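You operate a simulated robot arm through the tools that you are given. There is no shell and no other tool. Be economical: measure what you need, move in short steps, check, and stop when the job is done.

The job below is to be done with a simulated two-armed robot. You get a single attempt, and the scene is never put back.

Task
Stack the plate casting labelled "29" from the plate of the lift table on top of the plate casting that says "92". Turn the teal levelling dial to HIGH. Put the blue pot in the inside of the dip tray. Close the cover box six. Any order will do. Set down upright: blue pot.

Only the result counts: the job must be done as asked and must still hold three seconds after the hand-in. Knocking over, shifting, dropping, spilling or breaking anything else fails it. A push-on lid holds only when it is set on centred and level and pressed home; a screw cap is set on level and turned clockwise until tight.

Robot
Two 6-joint arms with two-finger parallel grippers on one trunk, on a base that drives. Base frame: it is fixed to the floor where the robot stands at the start and does not move with it; the origin is under the middle of the robot, x ahead of it, y to its left, z up. Units: mm, degrees, N and s.
The left shoulder is at the start at [60, 187, 797], the right one opposite. With the tool pointing down near the work surface each hand reaches from about 260 to 620 mm from the robot's upright axis, wherever it stands, measured 20 degrees to its own side. Places, roughly: blue pot (8x8x10 cm) [500, -1900, 900]; cover box six [-2500, -2600, 1000]; inside of the dip tray [600, -2200, 600]; plate casting [750, 250, 500]; teal levelling dial [400, 1400, 200]. Payload 1.57 kg a hand.
The TCP of each hand is the grasp point between the finger pads, 30 mm short of the fingertips. In the tool frame z runs along the fingers and y along their closing line. Largest opening 110 mm; finger width 24, thickness 12; the body of the gripper, 48 by 112 mm, starts 78 mm behind the TCP.
Orientation is that of the tool frame in the base frame, as [roll, pitch, yaw] about the fixed x, y, z axes, in that order (R = Rz(yaw) Ry(pitch) Rx(roll)). With the fingers straight down and closing along the base's y, the tool's x points along the base's -x, its y along +y and its z along -z.

Tools
- The arms move only by the tool send_rows. It takes "left_motion", "right_motion" or both (then of equal length, played together; a hand with none holds still); each is a list of rows, each an object (a shift or turn left out is 0, a gripper value left out holds the last) with "linear": the shift along the tool's x, y, z in mm, a list of three; "angular": the turn, a rotation vector about the tool's x, y, z in degrees, a list of three; "grip": the opening, from 0 (shut) to 1 (fully open). In form: [{"linear": [tx, ty, tz], "angular": [ax, ay, az], "grip": grip}, ...]. A call has 1 to 10 rows; each row shifts and turns the commanded pose from where the row before left it, along the tool's axes as they then stand. Each row takes 0.2 s and may step no farther than 50 mm and 8.6 degrees from the row before; otherwise, or with a gripper value out of range, the whole call is refused. A pose out of reach is approached as far as the arm can. The call stops where the force on the tool passes 40 N (or 10 N more than at its start, if that is more) or the arm is blocked; 0.2 s more then pass. Each finger travels about 153 mm/s and halts on what it meets, pressing with about 28 N; the grip force reading is that of the motor and also rises with nothing between the fingers. The clock runs only during rows and for 0.2 s after the last one: add rows that do not move to give the fingers time. It gives the time, the measured TCP pose, the force on the tool (base axes), the opening and the grip force at its end, in the units of the frame above (readings bear some noise), with the torque about the TCP (base axes, N m) and any sound that the robot's microphone picked up, and new pictures: "views" is both (left out), scene, wrist or none (wrist: the cameras of the hands that moved).
- Cameras (640 x 400 px; columns grow to the right, rows downward): "scene" is now at [12.6, 34.6, 1320]; the picture's right is [0.42, -0.91, 0.00], its down [-0.75, -0.35, -0.56] and it looks along [0.51, 0.23, -0.83] (base axes); focal length 275 px, centre (320, 200). "left" rides on the left gripper at [70, -16, -141] in its tool frame; the picture's right is [0.23, 0.97, 0.00], its down [-0.86, 0.20, -0.48] and it looks along [-0.47, 0.11, 0.88] (tool axes); focal length 222 px, centre (320, 200). "right" rides on the right gripper at [70, 16, -141] in its tool frame; the picture's right is [-0.23, 0.97, 0.00], its down [-0.86, -0.20, -0.48] and it looks along [-0.47, -0.11, 0.88] (tool axes); focal length 222 px, centre (320, 200). There is no depth. A picture from a camera that has moved, and an enlarged one, comes with that camera's place and axes in the base frame and with its lens. The place of the scene camera against the robot may be out by one fixed shift of up to 18 mm in any direction.
- move_column(by): slides the trunk up (or, below 0, down) by that many mm; the arms and the scene camera ride with it, the base frame stays. It gives what a move gives, with no picture.
- drive_base(legs): drives the robot by 1 to 6 legs, each [ahead, left, turn to the left] in mm, mm and degrees, along the robot's own axes; the way and the turn of a leg run together, so that a leg with both is an arc; at most 1500 mm and 180 degrees a leg. The arms and the cameras ride along, it lands a little off, and it stops where it bumps. It gives what a move gives, and a new picture of the scene camera.
- head_to(pan, tilt): turns the head with the scene camera to pan (to the left, within 86 degrees either way) and tilt (down, from -29 to 69), counted from straight ahead of the robot. It gives what a move gives, and a new picture of the scene camera.
- close_up(camera, box): a new picture of the part [left, top, right, bottom] of that camera's present view, enlarged. No time passes.
- hand_in(): hands the job in; it is judged then, once.

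Work in short steps. Places have to be worked out from the pictures, the camera data and where the tool is seen: move nearer, look again, correct. Check each grasp and each placing, and mend what went wrong. You have 165 turns and 260 pictures in all, those below and enlarged ones among them. Open the grippers and draw the arms clear of the work before you hand the job in, unless the task says otherwise; then end with one line.

The tools are called after "Emit:" as name(argument=value, ...) on one line, values as JSON. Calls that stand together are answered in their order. send_rows: Moves the arms, as the interface text tells. Its arguments: {"type":"object","properties":{"left_motion":{"type":"array"},"right_motion":{"type":"array"},"views":{"type":"string","enum":["both","scene","wrist","none"]}},"required":[]} The other tools are called the same way: move_column (by) slides the trunk up or down; drive_base (legs) drives the base; head_to (pan, tilt) turns the head that bears the scene camera; close_up (camera, box) takes an enlarged picture of a part of a camera's view; hand_in () hands the job in.

At the start:

```text
time: 0.0
left_ee_pos: [328.1, 239.3, 786.3]
left_ee_rot: [179.9, 0.0, 179.9]
left_force: [-0.7, -0.2, 0.3]
left_moment: [0.01, 0.02, -0.05]
left_width: 110.3
left_finger_force: 0.0
right_ee_pos: [343.2, -14.9, 804.2]
right_ee_rot: [180.0, 0.1, 179.9]
right_force: [0.0, 0.6, -1.0]
right_moment: [0.01, 0.03, 0.0]
right_width: 110.2
right_finger_force: 0.2
trunk travel left (down, up): [-425.0, 565.0]
robot x, y, heading: [-0.7, -0.9, -0.1]
head pan, tilt: [24.7, 56.2]
```

scene: 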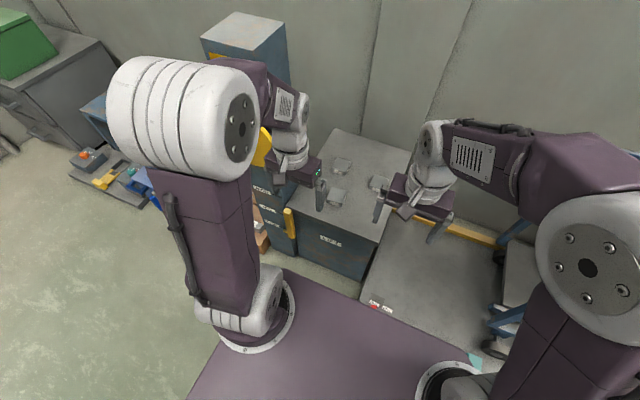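
right: 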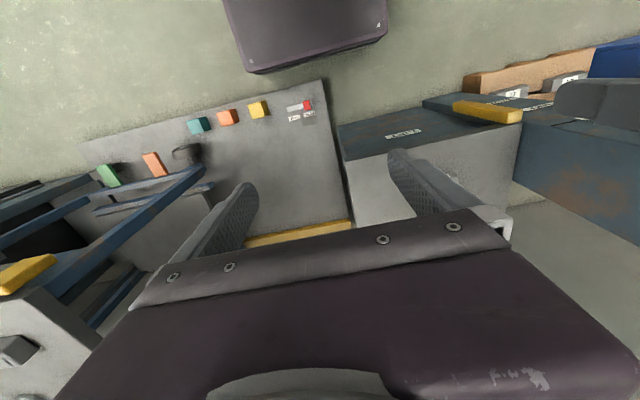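
left: 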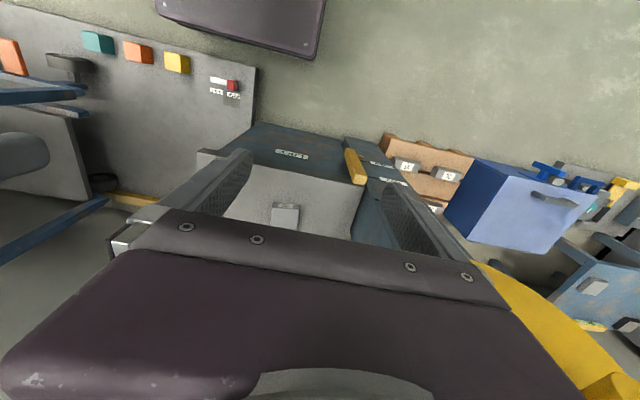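

The scene shows a table ahead with castings, and other stations around. I look around with the head to survey.

Emit:
head_to(pan=20, tilt=30)

Emit:
head_to(pan=80, tilt=30)

Emit:
head_to(pan=-70, tilt=25)

```text
time: 0.9
left_ee_pos: [328.1, 240.2, 785.9]
left_ee_rot: [179.9, 0.0, -180.0]
left_force: [-0.5, -1.1, 0.1]
left_moment: [0.01, 0.01, 0.0]
left_width: 110.1
left_finger_force: 0.0
right_ee_pos: [342.3, -16.9, 804.3]
right_ee_rot: [180.0, 0.0, 180.0]
right_force: [-0.4, 0.6, -0.4]
right_moment: [-0.07, -0.01, -0.04]
right_width: 109.8
right_finger_force: 0.0
trunk travel left (down, up): [-425.0, 565.0]
robot x, y, heading: [0.5, -0.0, 0.1]
head pan, tilt: [20.0, 30.0]
camera scene: at [33.2, 35.9, 1357.4], right [0.34, -0.94, 0.0], down [-0.47, -0.17, -0.87], along [0.81, 0.3, -0.5], focal length 275 px, centre (320, 200)
```

scene: 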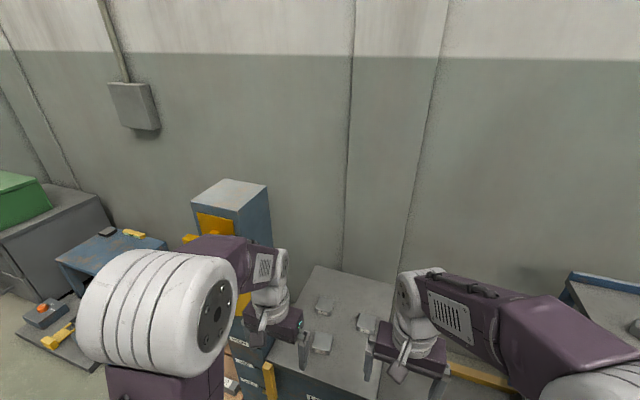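

```text
time: 2.2
left_ee_pos: [326.8, 240.7, 785.7]
left_ee_rot: [179.9, 0.0, -180.0]
left_force: [-0.1, 0.3, -0.1]
left_moment: [0.01, -0.01, -0.03]
left_width: 109.9
left_finger_force: 0.2
right_ee_pos: [342.9, -16.8, 804.5]
right_ee_rot: [-180.0, 0.0, 179.9]
right_force: [0.7, -0.2, -0.7]
right_moment: [0.03, 0.01, 0.0]
right_width: 109.9
right_finger_force: 0.0
trunk travel left (down, up): [-425.0, 565.0]
robot x, y, heading: [0.6, 0.9, -0.2]
head pan, tilt: [80.0, 30.0]
camera scene: at [-36.0, 94.0, 1357.5], right [0.98, -0.17, 0.0], down [-0.09, -0.49, -0.87], along [0.15, 0.85, -0.5], focal length 275 px, centre (320, 200)
```

scene: 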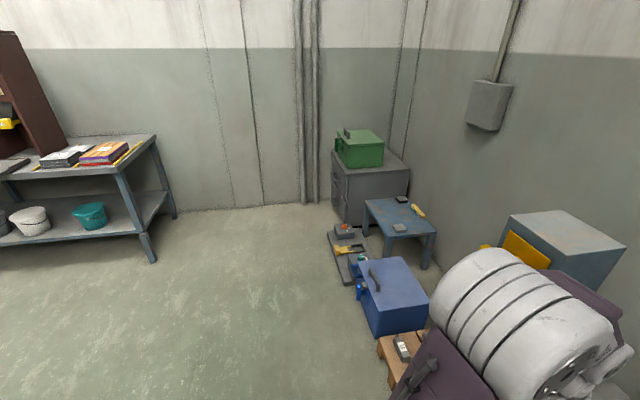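

```text
time: 4.5
left_ee_pos: [327.7, 240.0, 785.5]
left_ee_rot: [179.9, 0.0, -180.0]
left_force: [0.6, -0.1, -0.5]
left_moment: [-0.01, 0.01, -0.02]
left_width: 109.9
left_finger_force: 0.0
right_ee_pos: [343.2, -16.6, 804.2]
right_ee_rot: [-179.9, 0.0, 180.0]
right_force: [-0.5, 0.3, 0.6]
right_moment: [0.02, -0.01, -0.03]
right_width: 110.1
right_finger_force: 0.0
trunk travel left (down, up): [-425.0, 565.0]
robot x, y, heading: [-0.4, -0.6, -0.0]
head pan, tilt: [-70.0, 25.0]
camera scene: at [-20.2, -81.6, 1365.5], right [-0.94, -0.34, 0.0], down [-0.14, 0.4, -0.91], along [0.31, -0.85, -0.42], focal length 275 px, centre (320, 200)
```

scene: 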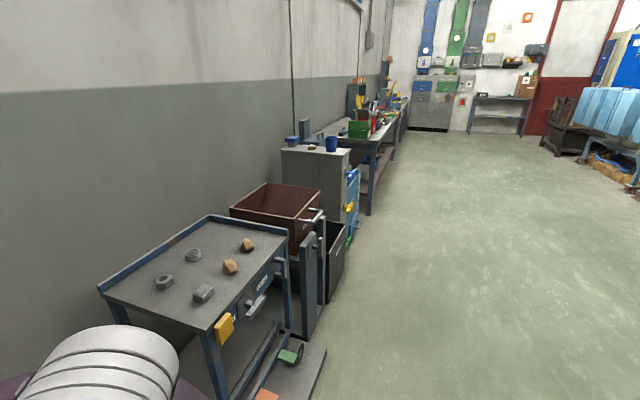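

Castings are on the table just ahead. I point the head there and zoom.

Emit:
head_to(pan=20, tilt=45)

Emit:
close_up(camera="scene", box=[260, 120, 420, 220])

Emit:
close_up(camera="left", box=[190, 100, 410, 240])

```text
time: 6.2
left_ee_pos: [328.1, 241.0, 785.1]
left_ee_rot: [179.9, 0.0, -179.9]
left_force: [-0.6, -0.1, -0.1]
left_moment: [-0.02, 0.0, 0.0]
left_width: 109.9
left_finger_force: 0.1
right_ee_pos: [343.6, -16.9, 804.6]
right_ee_rot: [-179.9, 0.0, 179.9]
right_force: [0.2, -0.3, -0.6]
right_moment: [0.01, 0.0, 0.01]
right_width: 109.7
right_finger_force: 0.1
trunk travel left (down, up): [-425.0, 565.0]
robot x, y, heading: [1.6, 2.6, 0.0]
head pan, tilt: [20.0, 45.0]
camera scene: at [24.7, 32.7, 1334.9], right [0.34, -0.94, 0.0], down [-0.66, -0.24, -0.71], along [0.66, 0.24, -0.71], focal length 275 px, centre (320, 200)
```

scene: 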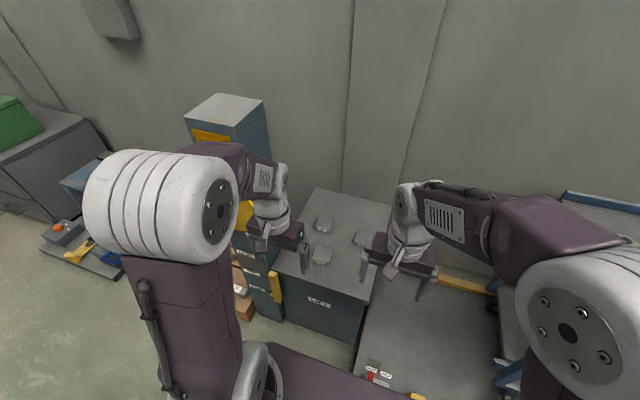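

```text
4.00 times, centred on (340, 170) of scene
camera zoom: at [24.7, 32.7, 1334.9], right [0.34, -0.94, 0.0], down [-0.66, -0.24, -0.71], along [0.66, 0.24, -0.71], focal length 1100 px, centre (240, 320)
```

zoom: 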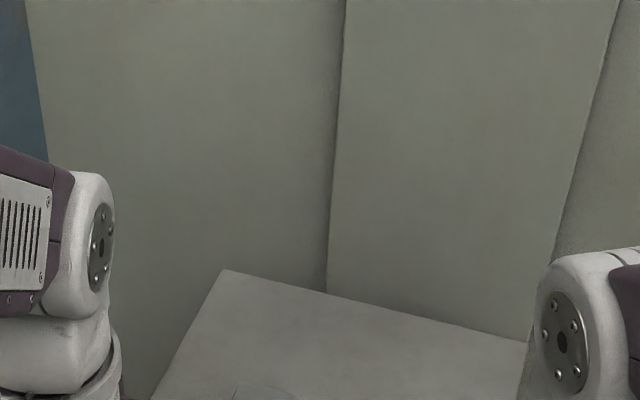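

```text
2.86 times, centred on (300, 170) of left
camera zoom: at [258.2, 223.0, 928.7], right [-0.23, 0.97, 0.0], down [0.86, 0.2, 0.48], along [0.47, 0.11, -0.88], focal length 635 px, centre (377, 286)
```

zoom: 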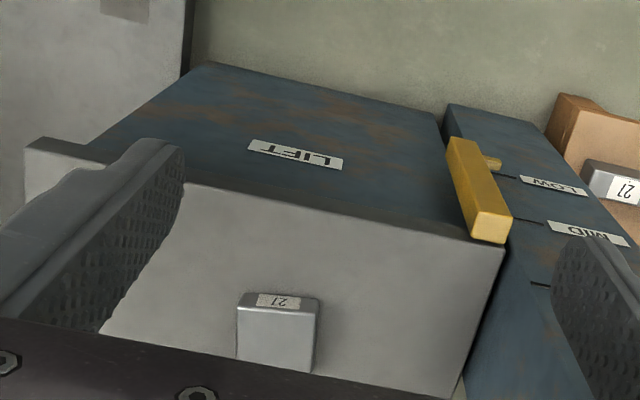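

Emit:
close_up(camera="scene", box=[280, 190, 420, 278])

Emit:
close_up(camera="left", box=[350, 120, 490, 220])

```text
4.55 times, centred on (350, 234) of scene
camera zoom: at [24.7, 32.7, 1334.9], right [0.34, -0.94, 0.0], down [-0.66, -0.24, -0.71], along [0.66, 0.24, -0.71], focal length 1251 px, centre (184, 46)
```

zoom: 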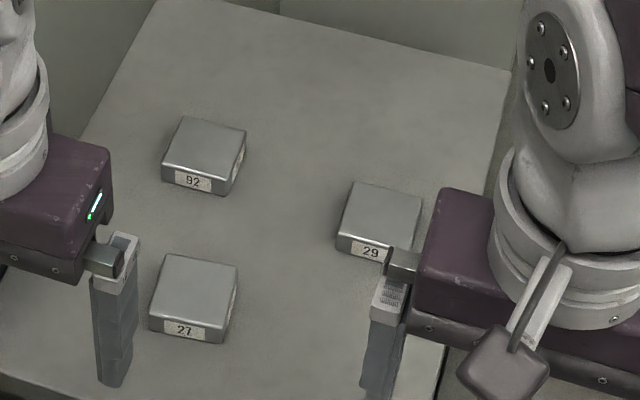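

```text
4.00 times, centred on (420, 170) of left
camera zoom: at [258.2, 223.0, 928.7], right [-0.23, 0.97, 0.0], down [0.86, 0.2, 0.48], along [0.47, 0.11, -0.88], focal length 888 px, centre (-80, 320)
```

zoom: 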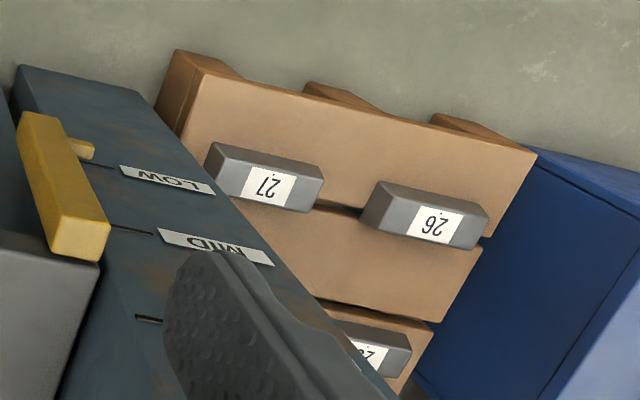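

29 and 92 are both on the lift table at roughly (647,91) and (664,246). I check what stands in front of the base before driving closer.

Emit:
head_to(pan=-10, tilt=62)

```text
time: 7.2
left_ee_pos: [327.8, 239.1, 786.8]
left_ee_rot: [180.0, 0.0, 179.9]
left_force: [0.5, -0.1, 0.3]
left_moment: [0.0, -0.01, 0.03]
left_width: 110.2
left_finger_force: 0.1
right_ee_pos: [343.2, -16.4, 804.0]
right_ee_rot: [180.0, 0.0, 180.0]
right_force: [-0.4, -0.2, 0.1]
right_moment: [0.0, 0.04, -0.01]
right_width: 110.0
right_finger_force: 0.0
trunk travel left (down, up): [-425.0, 565.0]
robot x, y, heading: [-0.9, -0.9, -0.1]
head pan, tilt: [-10.0, 62.0]
camera scene: at [11.7, -6.2, 1313.1], right [-0.17, -0.98, 0.0], down [-0.87, 0.15, -0.47], along [0.46, -0.08, -0.88], focal length 275 px, centre (320, 200)
```

scene: 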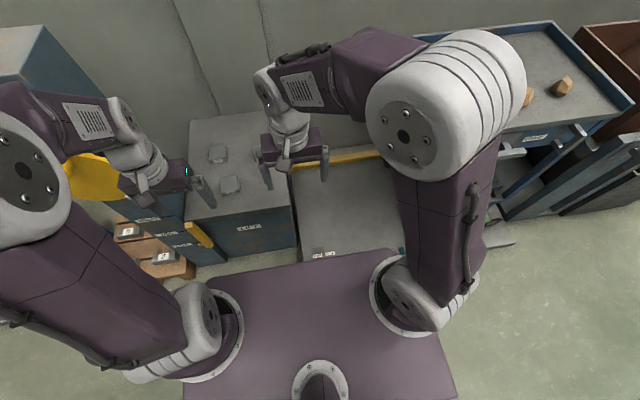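

Driving ahead 110 mm brings both castings in reach of the left arm; clearance seems about 160 mm. First I raise nothing—hands are well above the table.

Emit:
drive_base(legs=[[110, 0, 0]])

```text
time: 8.2
left_ee_pos: [382.7, 239.3, 786.4]
left_ee_rot: [-180.0, 0.1, -180.0]
left_force: [0.3, -0.2, -0.1]
left_moment: [-0.02, -0.01, -0.02]
left_width: 109.9
left_finger_force: 0.0
right_ee_pos: [397.1, -16.8, 803.5]
right_ee_rot: [-179.9, 0.1, -180.0]
right_force: [-0.6, 0.8, -0.7]
right_moment: [0.03, -0.07, -0.01]
right_width: 110.2
right_finger_force: 0.1
trunk travel left (down, up): [-425.0, 565.0]
robot x, y, heading: [56.2, -0.4, 0.3]
head pan, tilt: [-10.0, 62.0]
stopped in leg 1: the robot was blocked; the commanded pose is now the measured one
camera scene: at [64.5, -6.3, 1313.1], right [-0.17, -0.98, 0.0], down [-0.87, 0.15, -0.47], along [0.46, -0.08, -0.88], focal length 275 px, centre (320, 200)
```

scene: 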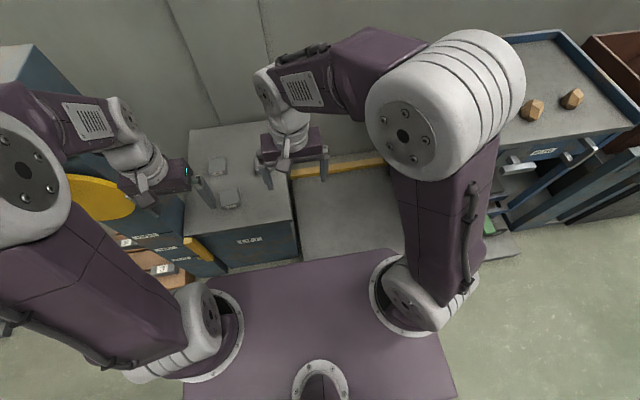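

Blocked at 56 mm; I back off a hair, then swing the right hand aside and move the left hand over the "29" casting.

Emit:
drive_base(legs=[[-5, 0, 0]])

Emit:
send_rows(right_motion=[{"linear": [0, -50, 0]}, {"linear": [0, -50, 0]}, {"linear": [0, -50, 0]}, {"linear": [0, -50, 0]}, {}, {}], left_motion=[{"linear": [-25, -30, 0]}, {"linear": [-35, -30, 0]}, {"linear": [-35, -30, 0]}, {"linear": [-35, -30, 0]}, {"linear": [-35, -30, 20]}, {"linear": [-5, 0, 30]}], views="both")

```text
time: 8.9
left_ee_pos: [378.1, 239.6, 785.2]
left_ee_rot: [-180.0, 0.1, -180.0]
left_force: [0.0, -0.6, -1.1]
left_moment: [-0.02, 0.01, -0.02]
left_width: 110.1
left_finger_force: 0.0
right_ee_pos: [393.3, -17.1, 803.8]
right_ee_rot: [180.0, 0.0, 180.0]
right_force: [1.0, -0.8, -0.9]
right_moment: [0.01, 0.0, -0.01]
right_width: 110.3
right_finger_force: 0.0
trunk travel left (down, up): [-425.0, 565.0]
robot x, y, heading: [48.6, -0.2, -0.2]
head pan, tilt: [-10.0, 62.0]
camera scene: at [60.9, -6.3, 1313.1], right [-0.17, -0.98, 0.0], down [-0.87, 0.15, -0.47], along [0.46, -0.08, -0.88], focal length 275 px, centre (320, 200)
```

scene: 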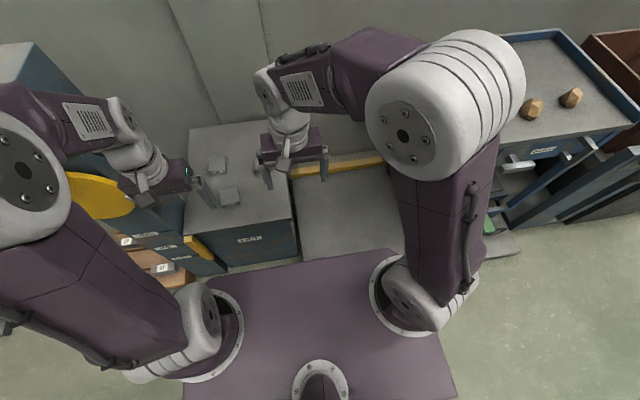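

```text
refused: row 5 steps farther than a row can; nothing moved
```

Emit:
send_rows(right_motion=[{"linear": [0, -50, 0]}, {"linear": [0, -50, 0]}, {"linear": [0, -50, 0]}, {"linear": [0, -50, 0]}, {}, {}, {}], left_motion=[{"linear": [-25, -30, 0]}, {"linear": [-35, -30, 0]}, {"linear": [-35, -30, 0]}, {"linear": [-35, -30, 0]}, {"linear": [-35, -30, 0]}, {"linear": [-35, 0, 30]}, {"linear": [-40, 0, 30]}], views="wrist")

```text
time: 10.5
left_ee_pos: [618.5, 88.1, 724.0]
left_ee_rot: [-180.0, -0.2, 180.0]
left_force: [0.3, -0.9, -0.3]
left_moment: [-0.03, 0.03, 0.0]
left_width: 109.9
left_finger_force: 0.0
right_ee_pos: [395.1, -218.4, 805.7]
right_ee_rot: [-179.9, -0.2, 180.0]
right_force: [0.2, -0.9, 0.3]
right_moment: [-0.02, 0.02, -0.04]
right_width: 110.1
right_finger_force: 0.1
trunk travel left (down, up): [-425.0, 565.0]
robot x, y, heading: [50.8, 0.4, -0.0]
head pan, tilt: [-10.0, 62.0]
camera right: at [325.6, -202.1, 946.6], right [0.23, 0.97, 0.0], down [0.86, -0.2, 0.48], along [0.46, -0.11, -0.88], focal length 222 px, centre (320, 200)
camera left: at [549.3, 70.8, 867.4], right [-0.23, 0.97, 0.0], down [0.86, 0.2, 0.48], along [0.46, 0.11, -0.88], focal length 222 px, centre (320, 200)
```

right: 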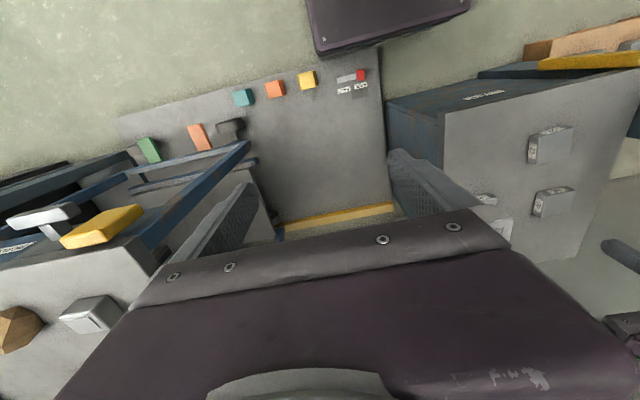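
left: 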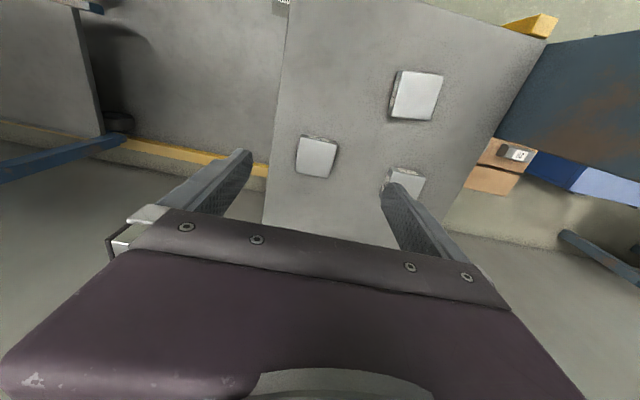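

Wrist view confirms 29 at about (651,91). I zoom to measure casting shape and yaw.

Emit:
close_up(camera="left", box=[260, 60, 480, 200])

```text
2.86 times, centred on (370, 130) of left
camera zoom: at [549.3, 70.8, 867.4], right [-0.23, 0.97, 0.0], down [0.86, 0.2, 0.48], along [0.46, 0.11, -0.88], focal length 635 px, centre (177, 400)
```

zoom: 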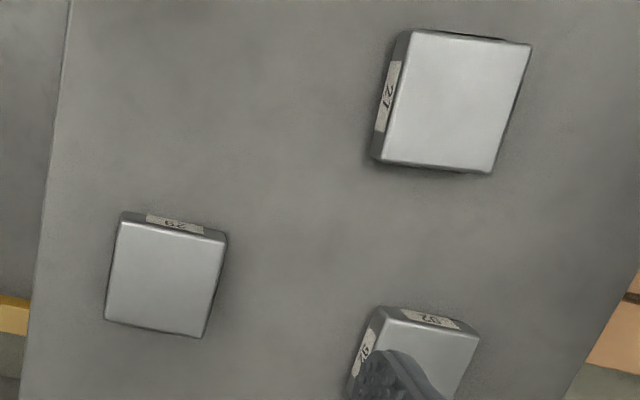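

Castings are about 57 mm square; 29's centre ≈ (655,89), yaw ≈ +2.5°. I move above it and descend partway, then look again.

Emit:
send_rows(left_motion=[{"linear": [-36, 1, 20], "angular": [0, 0, -2.5]}, {"linear": [0, 0, 45]}, {"linear": [0, 0, 45]}, {}], views="wrist")

Emit:
close_up(camera="left", box=[210, 60, 430, 200])

Emit:
head_to(pan=10, tilt=45)

```text
time: 11.5
left_ee_pos: [637.7, 91.9, 619.3]
left_ee_rot: [-180.0, 0.0, -177.5]
left_force: [-0.4, 0.0, 0.1]
left_moment: [0.01, -0.05, 0.0]
left_width: 109.8
left_finger_force: 0.1
left hand out of reach, approached as far as the arm can: row 1
right_ee_pos: [394.8, -218.6, 804.3]
right_ee_rot: [-180.0, 0.1, -180.0]
right_force: [-0.9, -0.4, 0.5]
right_moment: [0.01, 0.01, -0.01]
right_width: 110.0
right_finger_force: 0.1
trunk travel left (down, up): [-425.0, 565.0]
robot x, y, heading: [49.2, 1.0, 0.2]
head pan, tilt: [-10.0, 62.0]
camera left: at [567.6, 71.1, 762.6], right [-0.27, 0.96, 0.0], down [0.85, 0.24, 0.48], along [0.46, 0.13, -0.88], focal length 222 px, centre (320, 200)
```

left: 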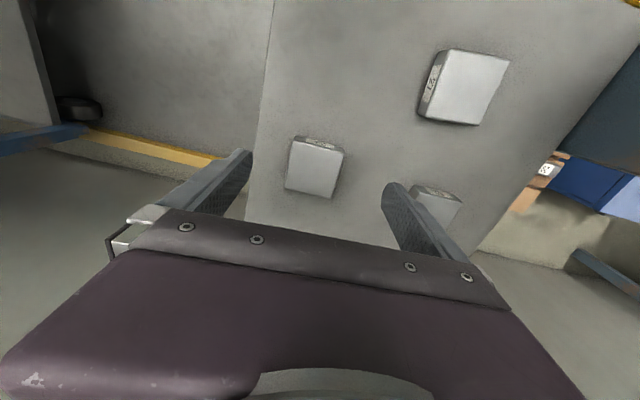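

```text
2.86 times, centred on (320, 130) of left
camera zoom: at [567.6, 71.1, 762.6], right [-0.27, 0.96, 0.0], down [0.85, 0.24, 0.48], along [0.46, 0.13, -0.88], focal length 635 px, centre (320, 400)
```

zoom: 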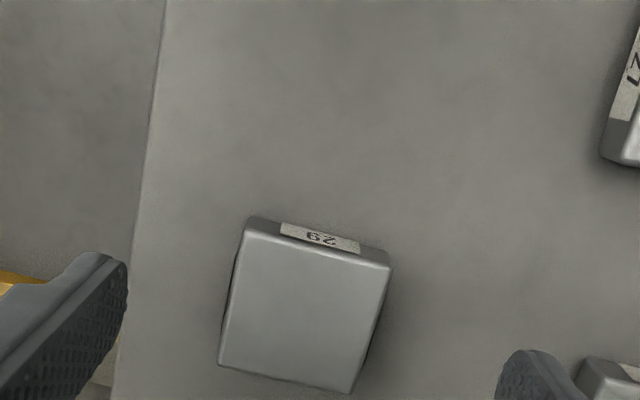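

```text
time: 12.4
left_ee_pos: [636.2, 90.9, 621.3]
left_ee_rot: [180.0, 0.0, -177.5]
left_force: [0.4, -0.4, 0.1]
left_moment: [0.01, -0.02, -0.02]
left_width: 109.9
left_finger_force: 0.1
right_ee_pos: [393.6, -218.4, 804.2]
right_ee_rot: [180.0, 0.0, 180.0]
right_force: [-0.3, 0.7, 0.3]
right_moment: [-0.03, 0.01, 0.04]
right_width: 110.2
right_finger_force: 0.1
trunk travel left (down, up): [-425.0, 565.0]
robot x, y, heading: [47.7, 1.4, 0.2]
head pan, tilt: [10.0, 45.0]
camera scene: at [77.5, 18.7, 1334.8], right [0.17, -0.98, 0.0], down [-0.7, -0.12, -0.71], along [0.7, 0.12, -0.71], focal length 275 px, centre (320, 200)
```

scene: 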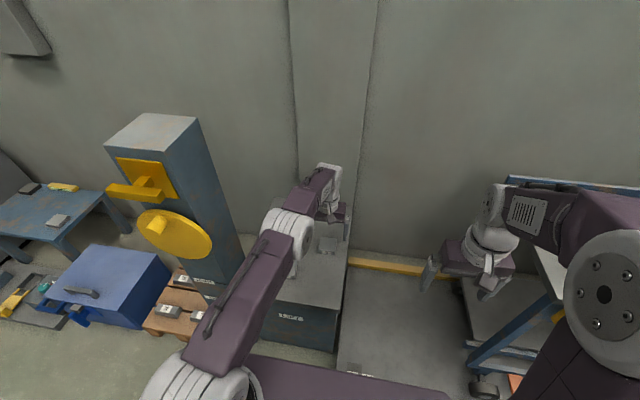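

The left arm is near its reach limit, so I tilt the tool 12° outward (about the closing axis, harmless to the grasp) and go down to just above the casting.

Emit:
send_rows(left_motion=[{"angular": [0, -6, 0]}, {"angular": [0, -6, 0]}, {"linear": [-3, -3, 31]}, {"linear": [-2, 0, 31]}, {}, {}], views="both")

Emit:
close_up(camera="scene", box=[270, 180, 390, 260])

```text
time: 13.8
left_ee_pos: [653.9, 90.1, 560.9]
left_ee_rot: [180.0, 12.0, -177.5]
left_force: [0.3, 0.1, 0.4]
left_moment: [0.02, 0.01, -0.04]
left_width: 110.0
left_finger_force: 0.0
right_ee_pos: [395.5, -218.4, 804.6]
right_ee_rot: [-180.0, 0.0, 180.0]
right_force: [-0.4, -0.3, 0.2]
right_moment: [0.0, -0.01, 0.02]
right_width: 110.2
right_finger_force: 0.1
trunk travel left (down, up): [-425.0, 565.0]
robot x, y, heading: [48.8, 0.2, 0.1]
head pan, tilt: [10.0, 45.0]
camera scene: at [77.6, 18.9, 1334.9], right [0.17, -0.98, 0.0], down [-0.7, -0.12, -0.71], along [0.7, 0.12, -0.71], focal length 275 px, centre (320, 200)
camera left: at [556.6, 68.9, 685.4], right [-0.26, 0.96, -0.05], down [0.73, 0.23, 0.65], along [0.63, 0.14, -0.76], focal length 222 px, centre (320, 200)
```

scene: 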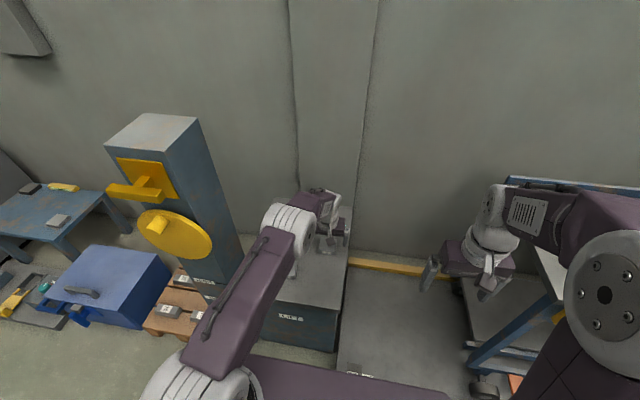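
left: 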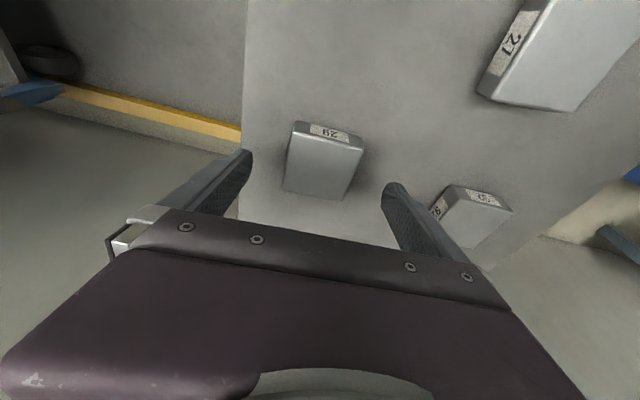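

```text
5.00 times, centred on (330, 220) of scene
camera zoom: at [77.6, 18.9, 1334.9], right [0.17, -0.98, 0.0], down [-0.7, -0.12, -0.71], along [0.7, 0.12, -0.71], focal length 1376 px, centre (270, 100)
```

zoom: 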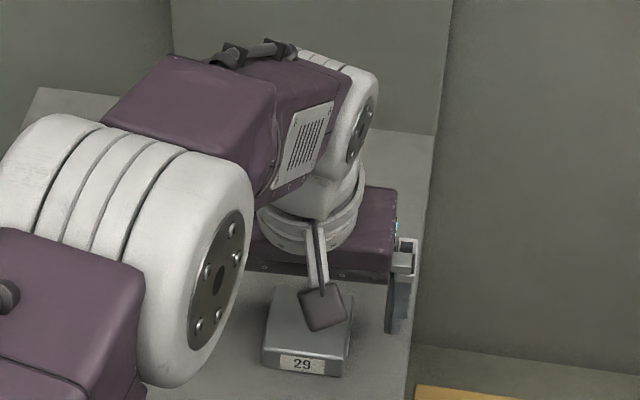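

29 is centred between the fingers. I go down 20 mm and close.

Emit:
send_rows(left_motion=[{"linear": [2, 0, 10]}, {"linear": [2, 0, 10]}, {"grip": 0.4}, {"grip": 0.4}, {"grip": 0.4}, {"grip": 0.4}], views="wrist")

```text
time: 15.2
left_ee_pos: [654.2, 90.0, 541.6]
left_ee_rot: [180.0, 12.0, -177.5]
left_force: [0.7, 1.4, 0.3]
left_moment: [0.11, -0.07, 0.0]
left_width: 59.6
left_finger_force: 28.2
right_ee_pos: [394.4, -218.1, 804.3]
right_ee_rot: [180.0, 0.0, 180.0]
right_force: [-0.3, -0.9, 0.2]
right_moment: [0.02, 0.0, 0.01]
right_width: 109.8
right_finger_force: 0.1
trunk travel left (down, up): [-425.0, 565.0]
robot x, y, heading: [46.4, -5.5, 0.2]
head pan, tilt: [10.0, 45.0]
camera left: at [556.9, 69.5, 666.3], right [-0.26, 0.96, -0.05], down [0.73, 0.23, 0.65], along [0.63, 0.14, -0.76], focal length 222 px, centre (320, 200)
```

left: 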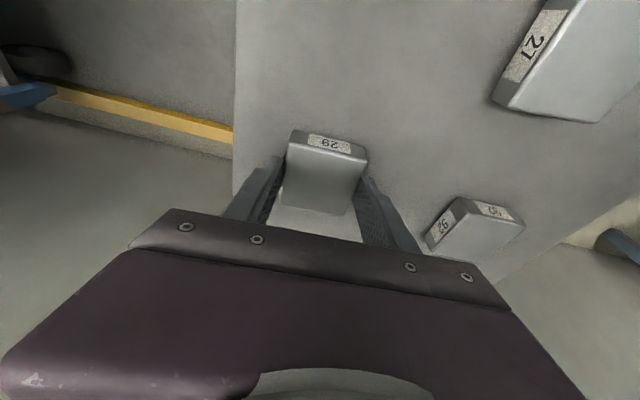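

Gripped (59.6 mm). I zoom on 92 for its pose, then lift.

Emit:
close_up(camera="left", box=[400, 170, 560, 270])

Emit:
send_rows(left_motion=[{"linear": [-8, 0, -39]}, {"linear": [-8, 0, -39]}, {}], views="wrist")

Emit:
close_up(camera="left", box=[400, 110, 560, 210])

```text
4.00 times, centred on (480, 220) of left
camera zoom: at [556.9, 69.5, 666.3], right [-0.26, 0.96, -0.05], down [0.73, 0.23, 0.65], along [0.63, 0.14, -0.76], focal length 888 px, centre (-320, 120)
```

zoom: 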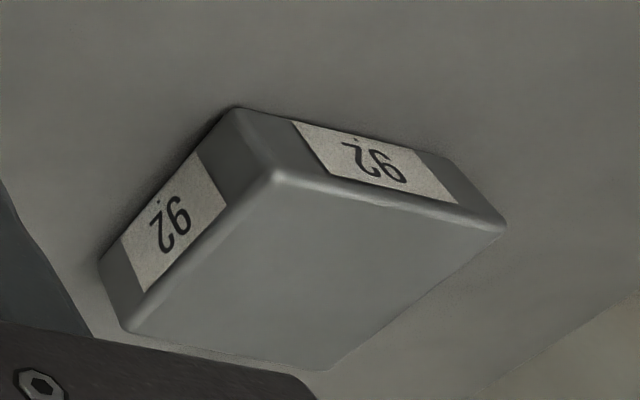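

```text
time: 16.0
left_ee_pos: [653.2, 86.1, 618.0]
left_ee_rot: [180.0, 11.9, -177.6]
left_force: [-0.3, 0.5, -2.7]
left_moment: [0.0, 0.0, 0.0]
left_width: 59.7
left_finger_force: 27.9
right_ee_pos: [394.7, -219.7, 803.8]
right_ee_rot: [179.9, -0.1, 179.9]
right_force: [0.3, 0.1, 0.3]
right_moment: [-0.02, -0.01, -0.05]
right_width: 110.0
right_finger_force: 0.1
trunk travel left (down, up): [-425.0, 565.0]
robot x, y, heading: [52.2, 2.1, 0.0]
head pan, tilt: [10.0, 45.0]
camera left: at [556.4, 65.2, 743.2], right [-0.26, 0.96, -0.05], down [0.73, 0.23, 0.64], along [0.63, 0.14, -0.76], focal length 222 px, centre (320, 200)
```

left: 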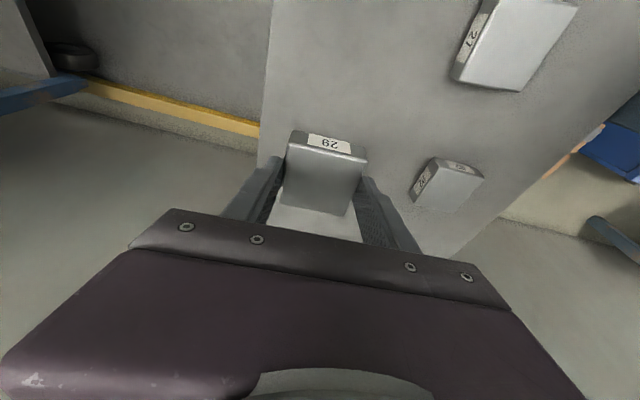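

```text
4.00 times, centred on (480, 160) of left
camera zoom: at [556.4, 65.2, 743.2], right [-0.26, 0.96, -0.05], down [0.73, 0.23, 0.64], along [0.63, 0.14, -0.76], focal length 888 px, centre (-320, 360)
```

zoom: 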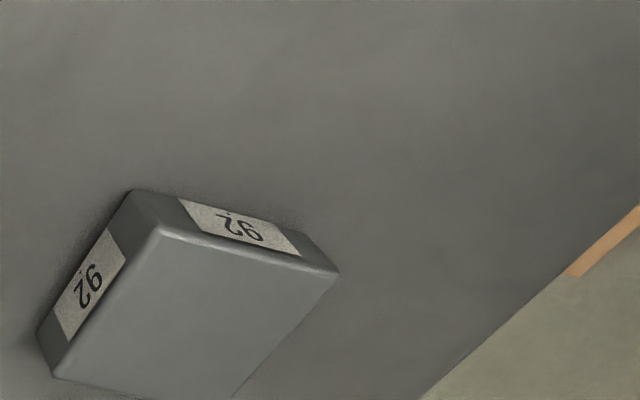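

29 is held. I zoom on it in hand to find its offset from the TCP.

Emit:
close_up(camera="left", box=[240, 110, 400, 210])

```text
4.00 times, centred on (320, 160) of left
camera zoom: at [556.4, 65.2, 743.2], right [-0.26, 0.96, -0.05], down [0.73, 0.23, 0.64], along [0.63, 0.14, -0.76], focal length 888 px, centre (320, 360)
```

zoom: 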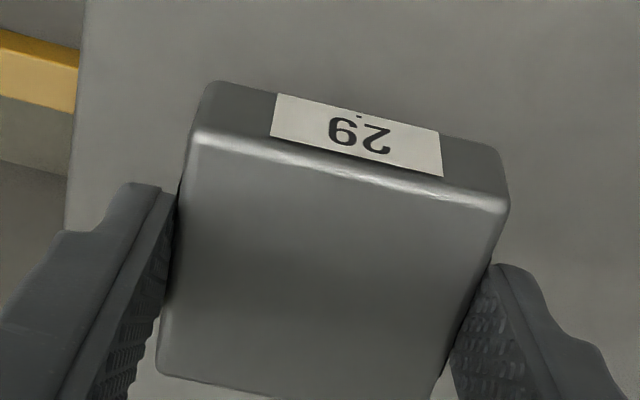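

29's centre is about 4 mm ahead of the TCP; 92's centre ≈ (677,248). I carry 29 over 92 and check.

Emit:
send_rows(left_motion=[{"linear": [-6.6, 40, 1.4]}, {"linear": [-6.6, 40, 1.4]}, {"linear": [-6.6, 40, 1.4]}, {"linear": [-6.6, 40, 1.4]}, {}, {}], views="both")

Emit:
close_up(camera="left", box=[220, 110, 420, 235])

Emit:
close_up(camera="scene", box=[250, 180, 370, 260])

```text
time: 17.4
left_ee_pos: [676.0, 250.4, 617.9]
left_ee_rot: [-179.9, 12.1, -177.5]
left_force: [-0.9, 0.6, -2.8]
left_moment: [-0.01, -0.01, 0.01]
left_width: 59.5
left_finger_force: 28.0
right_ee_pos: [394.0, -218.3, 805.4]
right_ee_rot: [-179.9, 0.0, -180.0]
right_force: [0.2, -0.2, -0.5]
right_moment: [-0.02, 0.0, -0.01]
right_width: 110.0
right_finger_force: 0.1
trunk travel left (down, up): [-425.0, 565.0]
robot x, y, heading: [48.7, -3.1, -0.1]
head pan, tilt: [10.0, 45.0]
camera scene: at [77.9, 19.3, 1334.9], right [0.17, -0.98, 0.0], down [-0.7, -0.12, -0.71], along [0.7, 0.12, -0.71], focal length 275 px, centre (320, 200)
camera left: at [580.4, 230.3, 743.5], right [-0.26, 0.96, -0.05], down [0.73, 0.23, 0.65], along [0.63, 0.14, -0.76], focal length 222 px, centre (320, 200)
```

scene: 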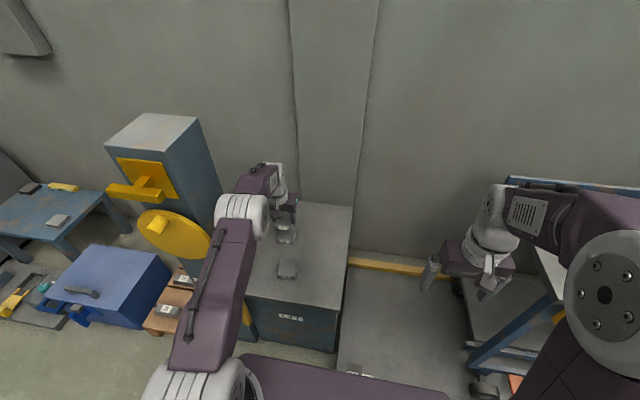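
left: 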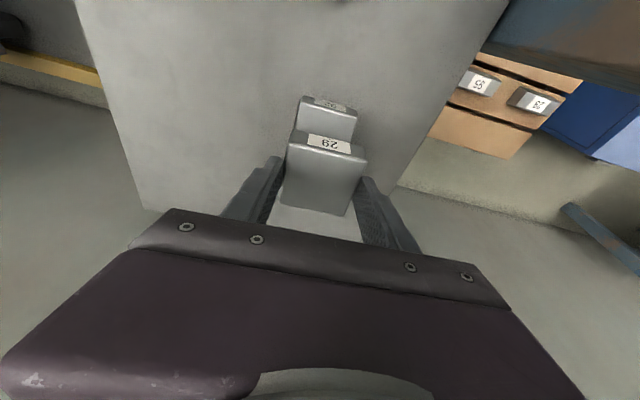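

```text
3.20 times, centred on (320, 172) of left
camera zoom: at [580.4, 230.3, 743.5], right [-0.26, 0.96, -0.05], down [0.73, 0.23, 0.65], along [0.63, 0.14, -0.76], focal length 711 px, centre (320, 288)
```

zoom: 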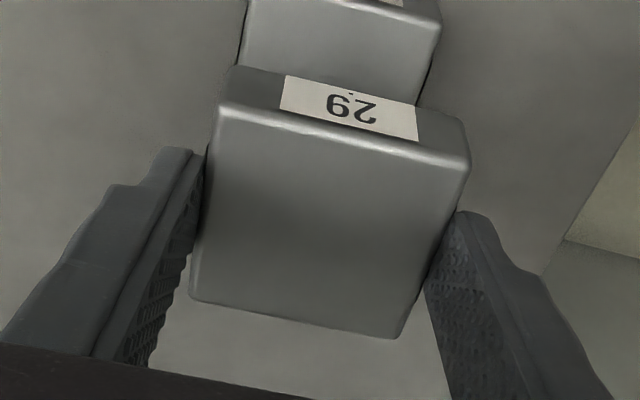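

```text
5.00 times, centred on (310, 220) of scene
camera zoom: at [77.9, 19.3, 1334.9], right [0.17, -0.98, 0.0], down [-0.7, -0.12, -0.71], along [0.7, 0.12, -0.71], focal length 1376 px, centre (370, 100)
```

zoom: 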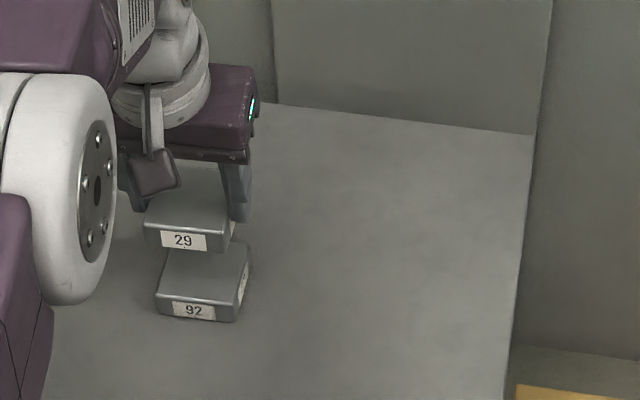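

Emit:
close_up(camera="left", box=[270, 85, 398, 165])

Emit:
close_up(camera="scene", box=[270, 210, 318, 240])

```text
5.00 times, centred on (334, 125) of left
camera zoom: at [580.4, 230.3, 743.5], right [-0.26, 0.96, -0.05], down [0.73, 0.23, 0.65], along [0.63, 0.14, -0.76], focal length 1111 px, centre (250, 575)
```

zoom: 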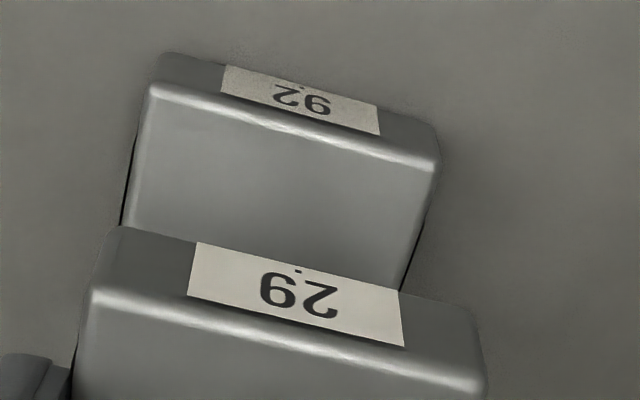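

```text
13.33 times, centred on (294, 225) of scene
camera zoom: at [77.9, 19.3, 1334.9], right [0.17, -0.98, 0.0], down [-0.7, -0.12, -0.71], along [0.7, 0.12, -0.71], focal length 3668 px, centre (667, -133)
```

zoom: 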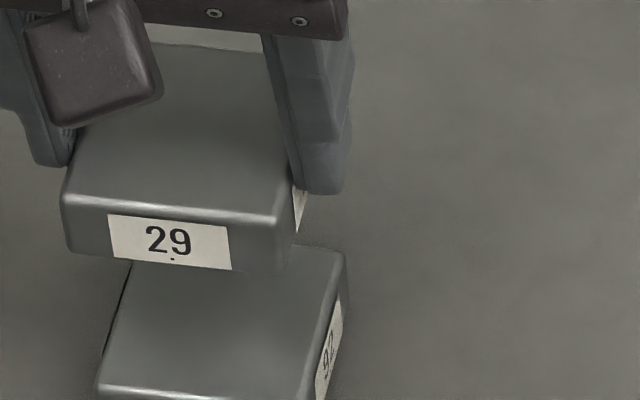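

The comparison says 29 needs −4 mm in x and −1.6 mm in y; I correct that while lowering 46 mm.

Emit:
send_rows(left_motion=[{"linear": [6.7, -1.5, 22.1]}, {"linear": [6.7, 0, 22.1]}, {}], views="wrist")

Emit:
close_up(camera="left", box=[270, 85, 398, 165])

Emit:
close_up(camera="scene", box=[262, 215, 326, 255])

```text
time: 18.2
left_ee_pos: [672.3, 249.3, 571.3]
left_ee_rot: [180.0, 12.0, -177.5]
left_force: [0.2, -1.4, -2.0]
left_moment: [0.0, -0.01, 0.04]
left_width: 59.8
left_finger_force: 27.6
right_ee_pos: [394.6, -219.0, 804.8]
right_ee_rot: [180.0, 0.0, -180.0]
right_force: [0.0, 0.3, -0.1]
right_moment: [-0.01, -0.02, 0.0]
right_width: 110.1
right_finger_force: 0.1
trunk travel left (down, up): [-425.0, 565.0]
robot x, y, heading: [48.0, 3.5, -0.0]
head pan, tilt: [10.0, 45.0]
camera left: at [576.0, 228.5, 696.6], right [-0.26, 0.96, -0.05], down [0.73, 0.23, 0.65], along [0.63, 0.14, -0.76], focal length 222 px, centre (320, 200)
```

left: 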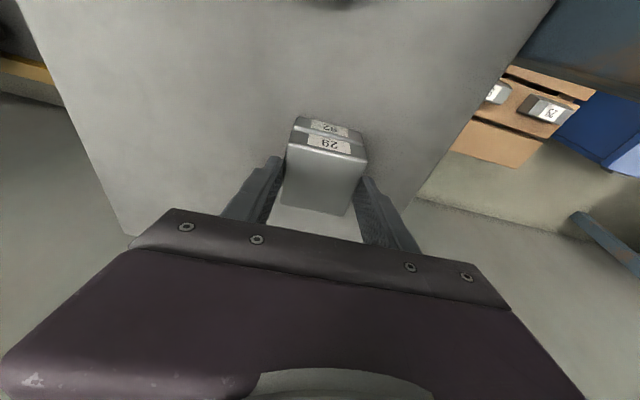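

```text
5.00 times, centred on (334, 125) of left
camera zoom: at [576.0, 228.5, 696.6], right [-0.26, 0.96, -0.05], down [0.73, 0.23, 0.65], along [0.63, 0.14, -0.76], focal length 1111 px, centre (250, 575)
```

zoom: 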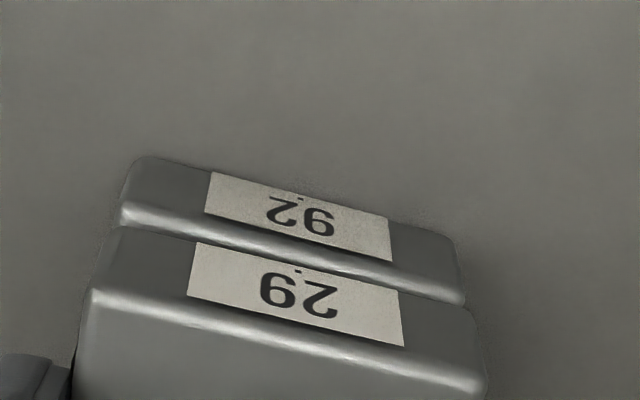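

```text
10.00 times, centred on (294, 235) of scene
camera zoom: at [77.7, 19.0, 1334.9], right [0.17, -0.98, 0.0], down [-0.7, -0.12, -0.71], along [0.7, 0.12, -0.71], focal length 2751 px, centre (580, -150)
```

zoom: 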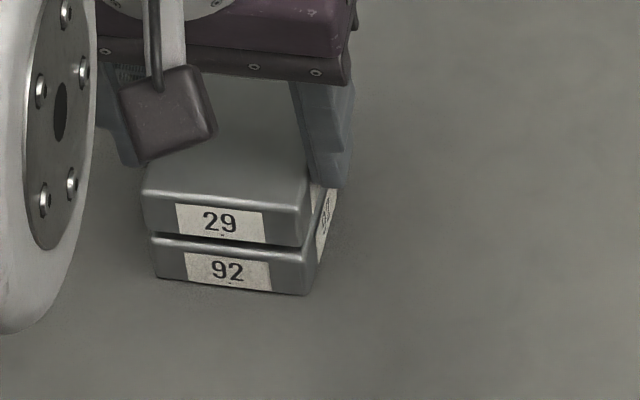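

Nearly touching; I shift 1.5 mm right and lower in small steps until contact.

Emit:
send_rows(left_motion=[{"linear": [0.8, -1.5, 3.9]}, {"linear": [0.4, 0, 2]}, {}], views="none")

Emit:
close_up(camera="scene", box=[262, 215, 326, 255])

```text
time: 19.0
left_ee_pos: [673.1, 248.3, 567.8]
left_ee_rot: [180.0, 12.1, -177.6]
left_force: [0.3, 0.3, -1.7]
left_moment: [0.03, 0.06, 0.02]
left_width: 59.7
left_finger_force: 27.9
right_ee_pos: [394.9, -219.1, 804.5]
right_ee_rot: [-180.0, 0.1, 180.0]
right_force: [1.1, 0.0, 0.1]
right_moment: [-0.01, 0.03, 0.02]
right_width: 110.1
right_finger_force: 0.0
trunk travel left (down, up): [-425.0, 565.0]
robot x, y, heading: [44.2, -2.8, 0.2]
head pan, tilt: [10.0, 45.0]
```

```text
10.00 times, centred on (294, 235) of scene
camera zoom: at [77.9, 19.0, 1334.9], right [0.17, -0.98, 0.0], down [-0.7, -0.12, -0.71], along [0.7, 0.12, -0.71], focal length 2751 px, centre (580, -150)
```

zoom: 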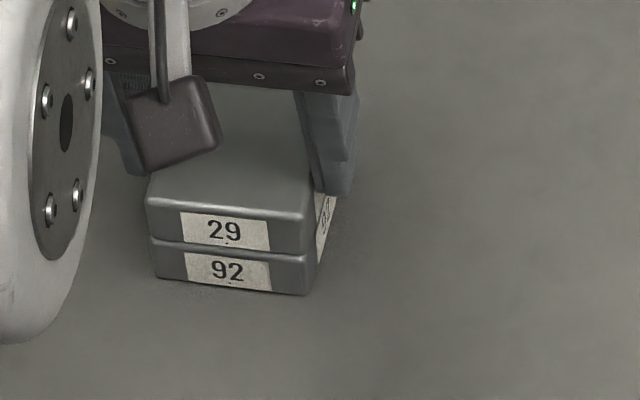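

Emit:
send_rows(left_motion=[{"linear": [0.4, 0, 2]}, {}], views="none")

Emit:
close_up(camera="scene", box=[262, 215, 326, 255])

```text
time: 19.6
left_ee_pos: [673.0, 247.4, 564.8]
left_ee_rot: [180.0, 12.1, -177.6]
left_force: [0.3, 0.2, -1.2]
left_moment: [0.02, -0.02, -0.03]
left_width: 60.0
left_finger_force: 27.9
right_ee_pos: [395.0, -219.5, 803.5]
right_ee_rot: [-179.9, 0.0, -180.0]
right_force: [-0.4, -0.3, 0.2]
right_moment: [0.02, 0.0, 0.02]
right_width: 109.8
right_finger_force: 0.0
trunk travel left (down, up): [-425.0, 565.0]
robot x, y, heading: [47.3, -0.7, 0.1]
head pan, tilt: [10.0, 45.0]
```

```text
10.00 times, centred on (294, 235) of scene
camera zoom: at [77.6, 19.0, 1334.9], right [0.17, -0.98, 0.0], down [-0.7, -0.12, -0.71], along [0.7, 0.12, -0.71], focal length 2751 px, centre (580, -150)
```

zoom: 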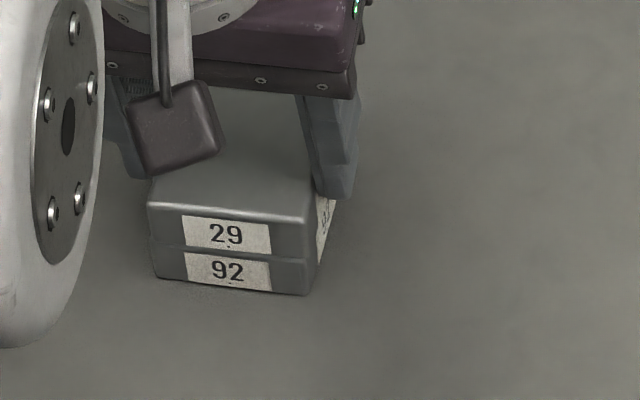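

Contact is essentially made (load falling). One more millimetre, then release and lift off.

Emit:
send_rows(left_motion=[{"linear": [0.2, 0, 1]}, {}, {"grip": 0.75}, {"grip": 0.75}, {"grip": 0.75}], views="none")

Emit:
send_rows(left_motion=[{"linear": [-6, 0, -30]}, {"linear": [-10, 0, -45]}, {"linear": [-10, 0, -45]}, {"linear": [30, -10, -35]}, {}], views="both")

Emit:
close_up(camera="scene", box=[262, 215, 326, 255])

```text
time: 20.8
left_ee_pos: [671.6, 249.5, 565.1]
left_ee_rot: [179.9, 11.9, -177.5]
left_force: [0.4, 0.3, -1.3]
left_moment: [-0.01, -0.01, 0.02]
left_width: 82.7
left_finger_force: 0.0
right_ee_pos: [395.6, -218.3, 804.5]
right_ee_rot: [179.9, 0.0, -180.0]
right_force: [-0.2, -0.5, 0.7]
right_moment: [-0.01, 0.0, -0.03]
right_width: 109.9
right_finger_force: 0.0
trunk travel left (down, up): [-425.0, 565.0]
robot x, y, heading: [50.1, 0.1, 0.0]
head pan, tilt: [10.0, 45.0]
```

```text
time: 22.0
left_ee_pos: [635.8, 236.9, 711.2]
left_ee_rot: [-180.0, 11.9, -177.5]
left_force: [-0.8, 0.1, -0.2]
left_moment: [0.01, 0.0, 0.02]
left_width: 82.1
left_finger_force: 0.1
right_ee_pos: [394.4, -218.1, 804.5]
right_ee_rot: [-179.8, 0.0, 180.0]
right_force: [0.6, 0.5, 0.2]
right_moment: [-0.02, -0.01, -0.01]
right_width: 110.2
right_finger_force: 0.1
trunk travel left (down, up): [-425.0, 565.0]
robot x, y, heading: [52.1, -0.7, -0.0]
head pan, tilt: [10.0, 45.0]
camera scene: at [78.6, 19.4, 1334.8], right [0.17, -0.98, 0.0], down [-0.7, -0.12, -0.71], along [0.7, 0.12, -0.71], focal length 275 px, centre (320, 200)
camera left: at [538.5, 215.9, 835.5], right [-0.26, 0.96, -0.05], down [0.73, 0.23, 0.65], along [0.63, 0.14, -0.76], focal length 222 px, centre (320, 200)
```

scene: 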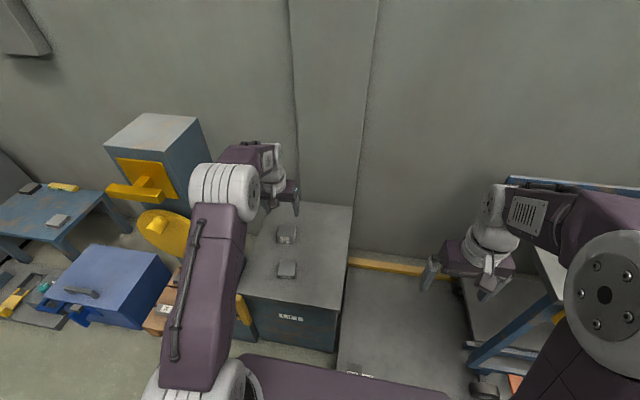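
left: 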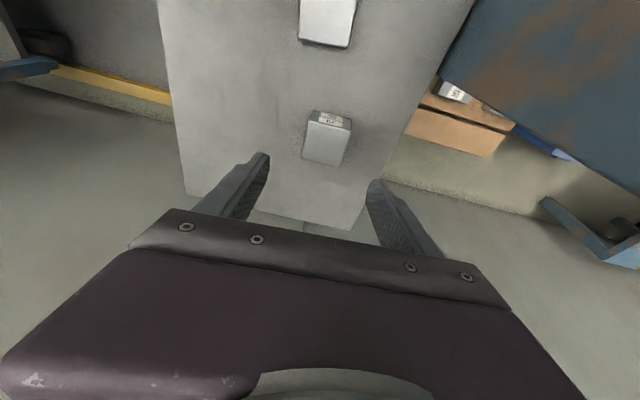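

```text
10.00 times, centred on (294, 235) of scene
camera zoom: at [78.6, 19.4, 1334.8], right [0.17, -0.98, 0.0], down [-0.7, -0.12, -0.71], along [0.7, 0.12, -0.71], focal length 2751 px, centre (580, -150)
```

zoom: 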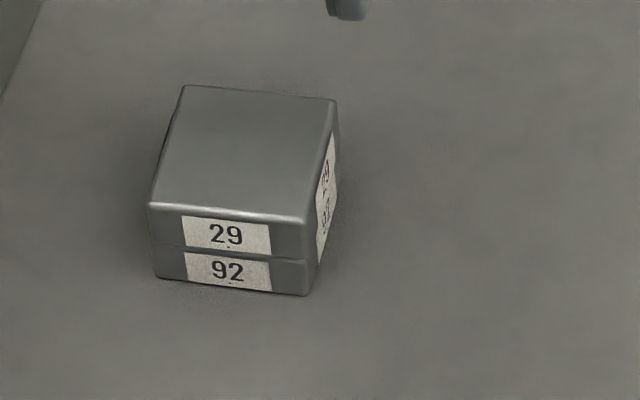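

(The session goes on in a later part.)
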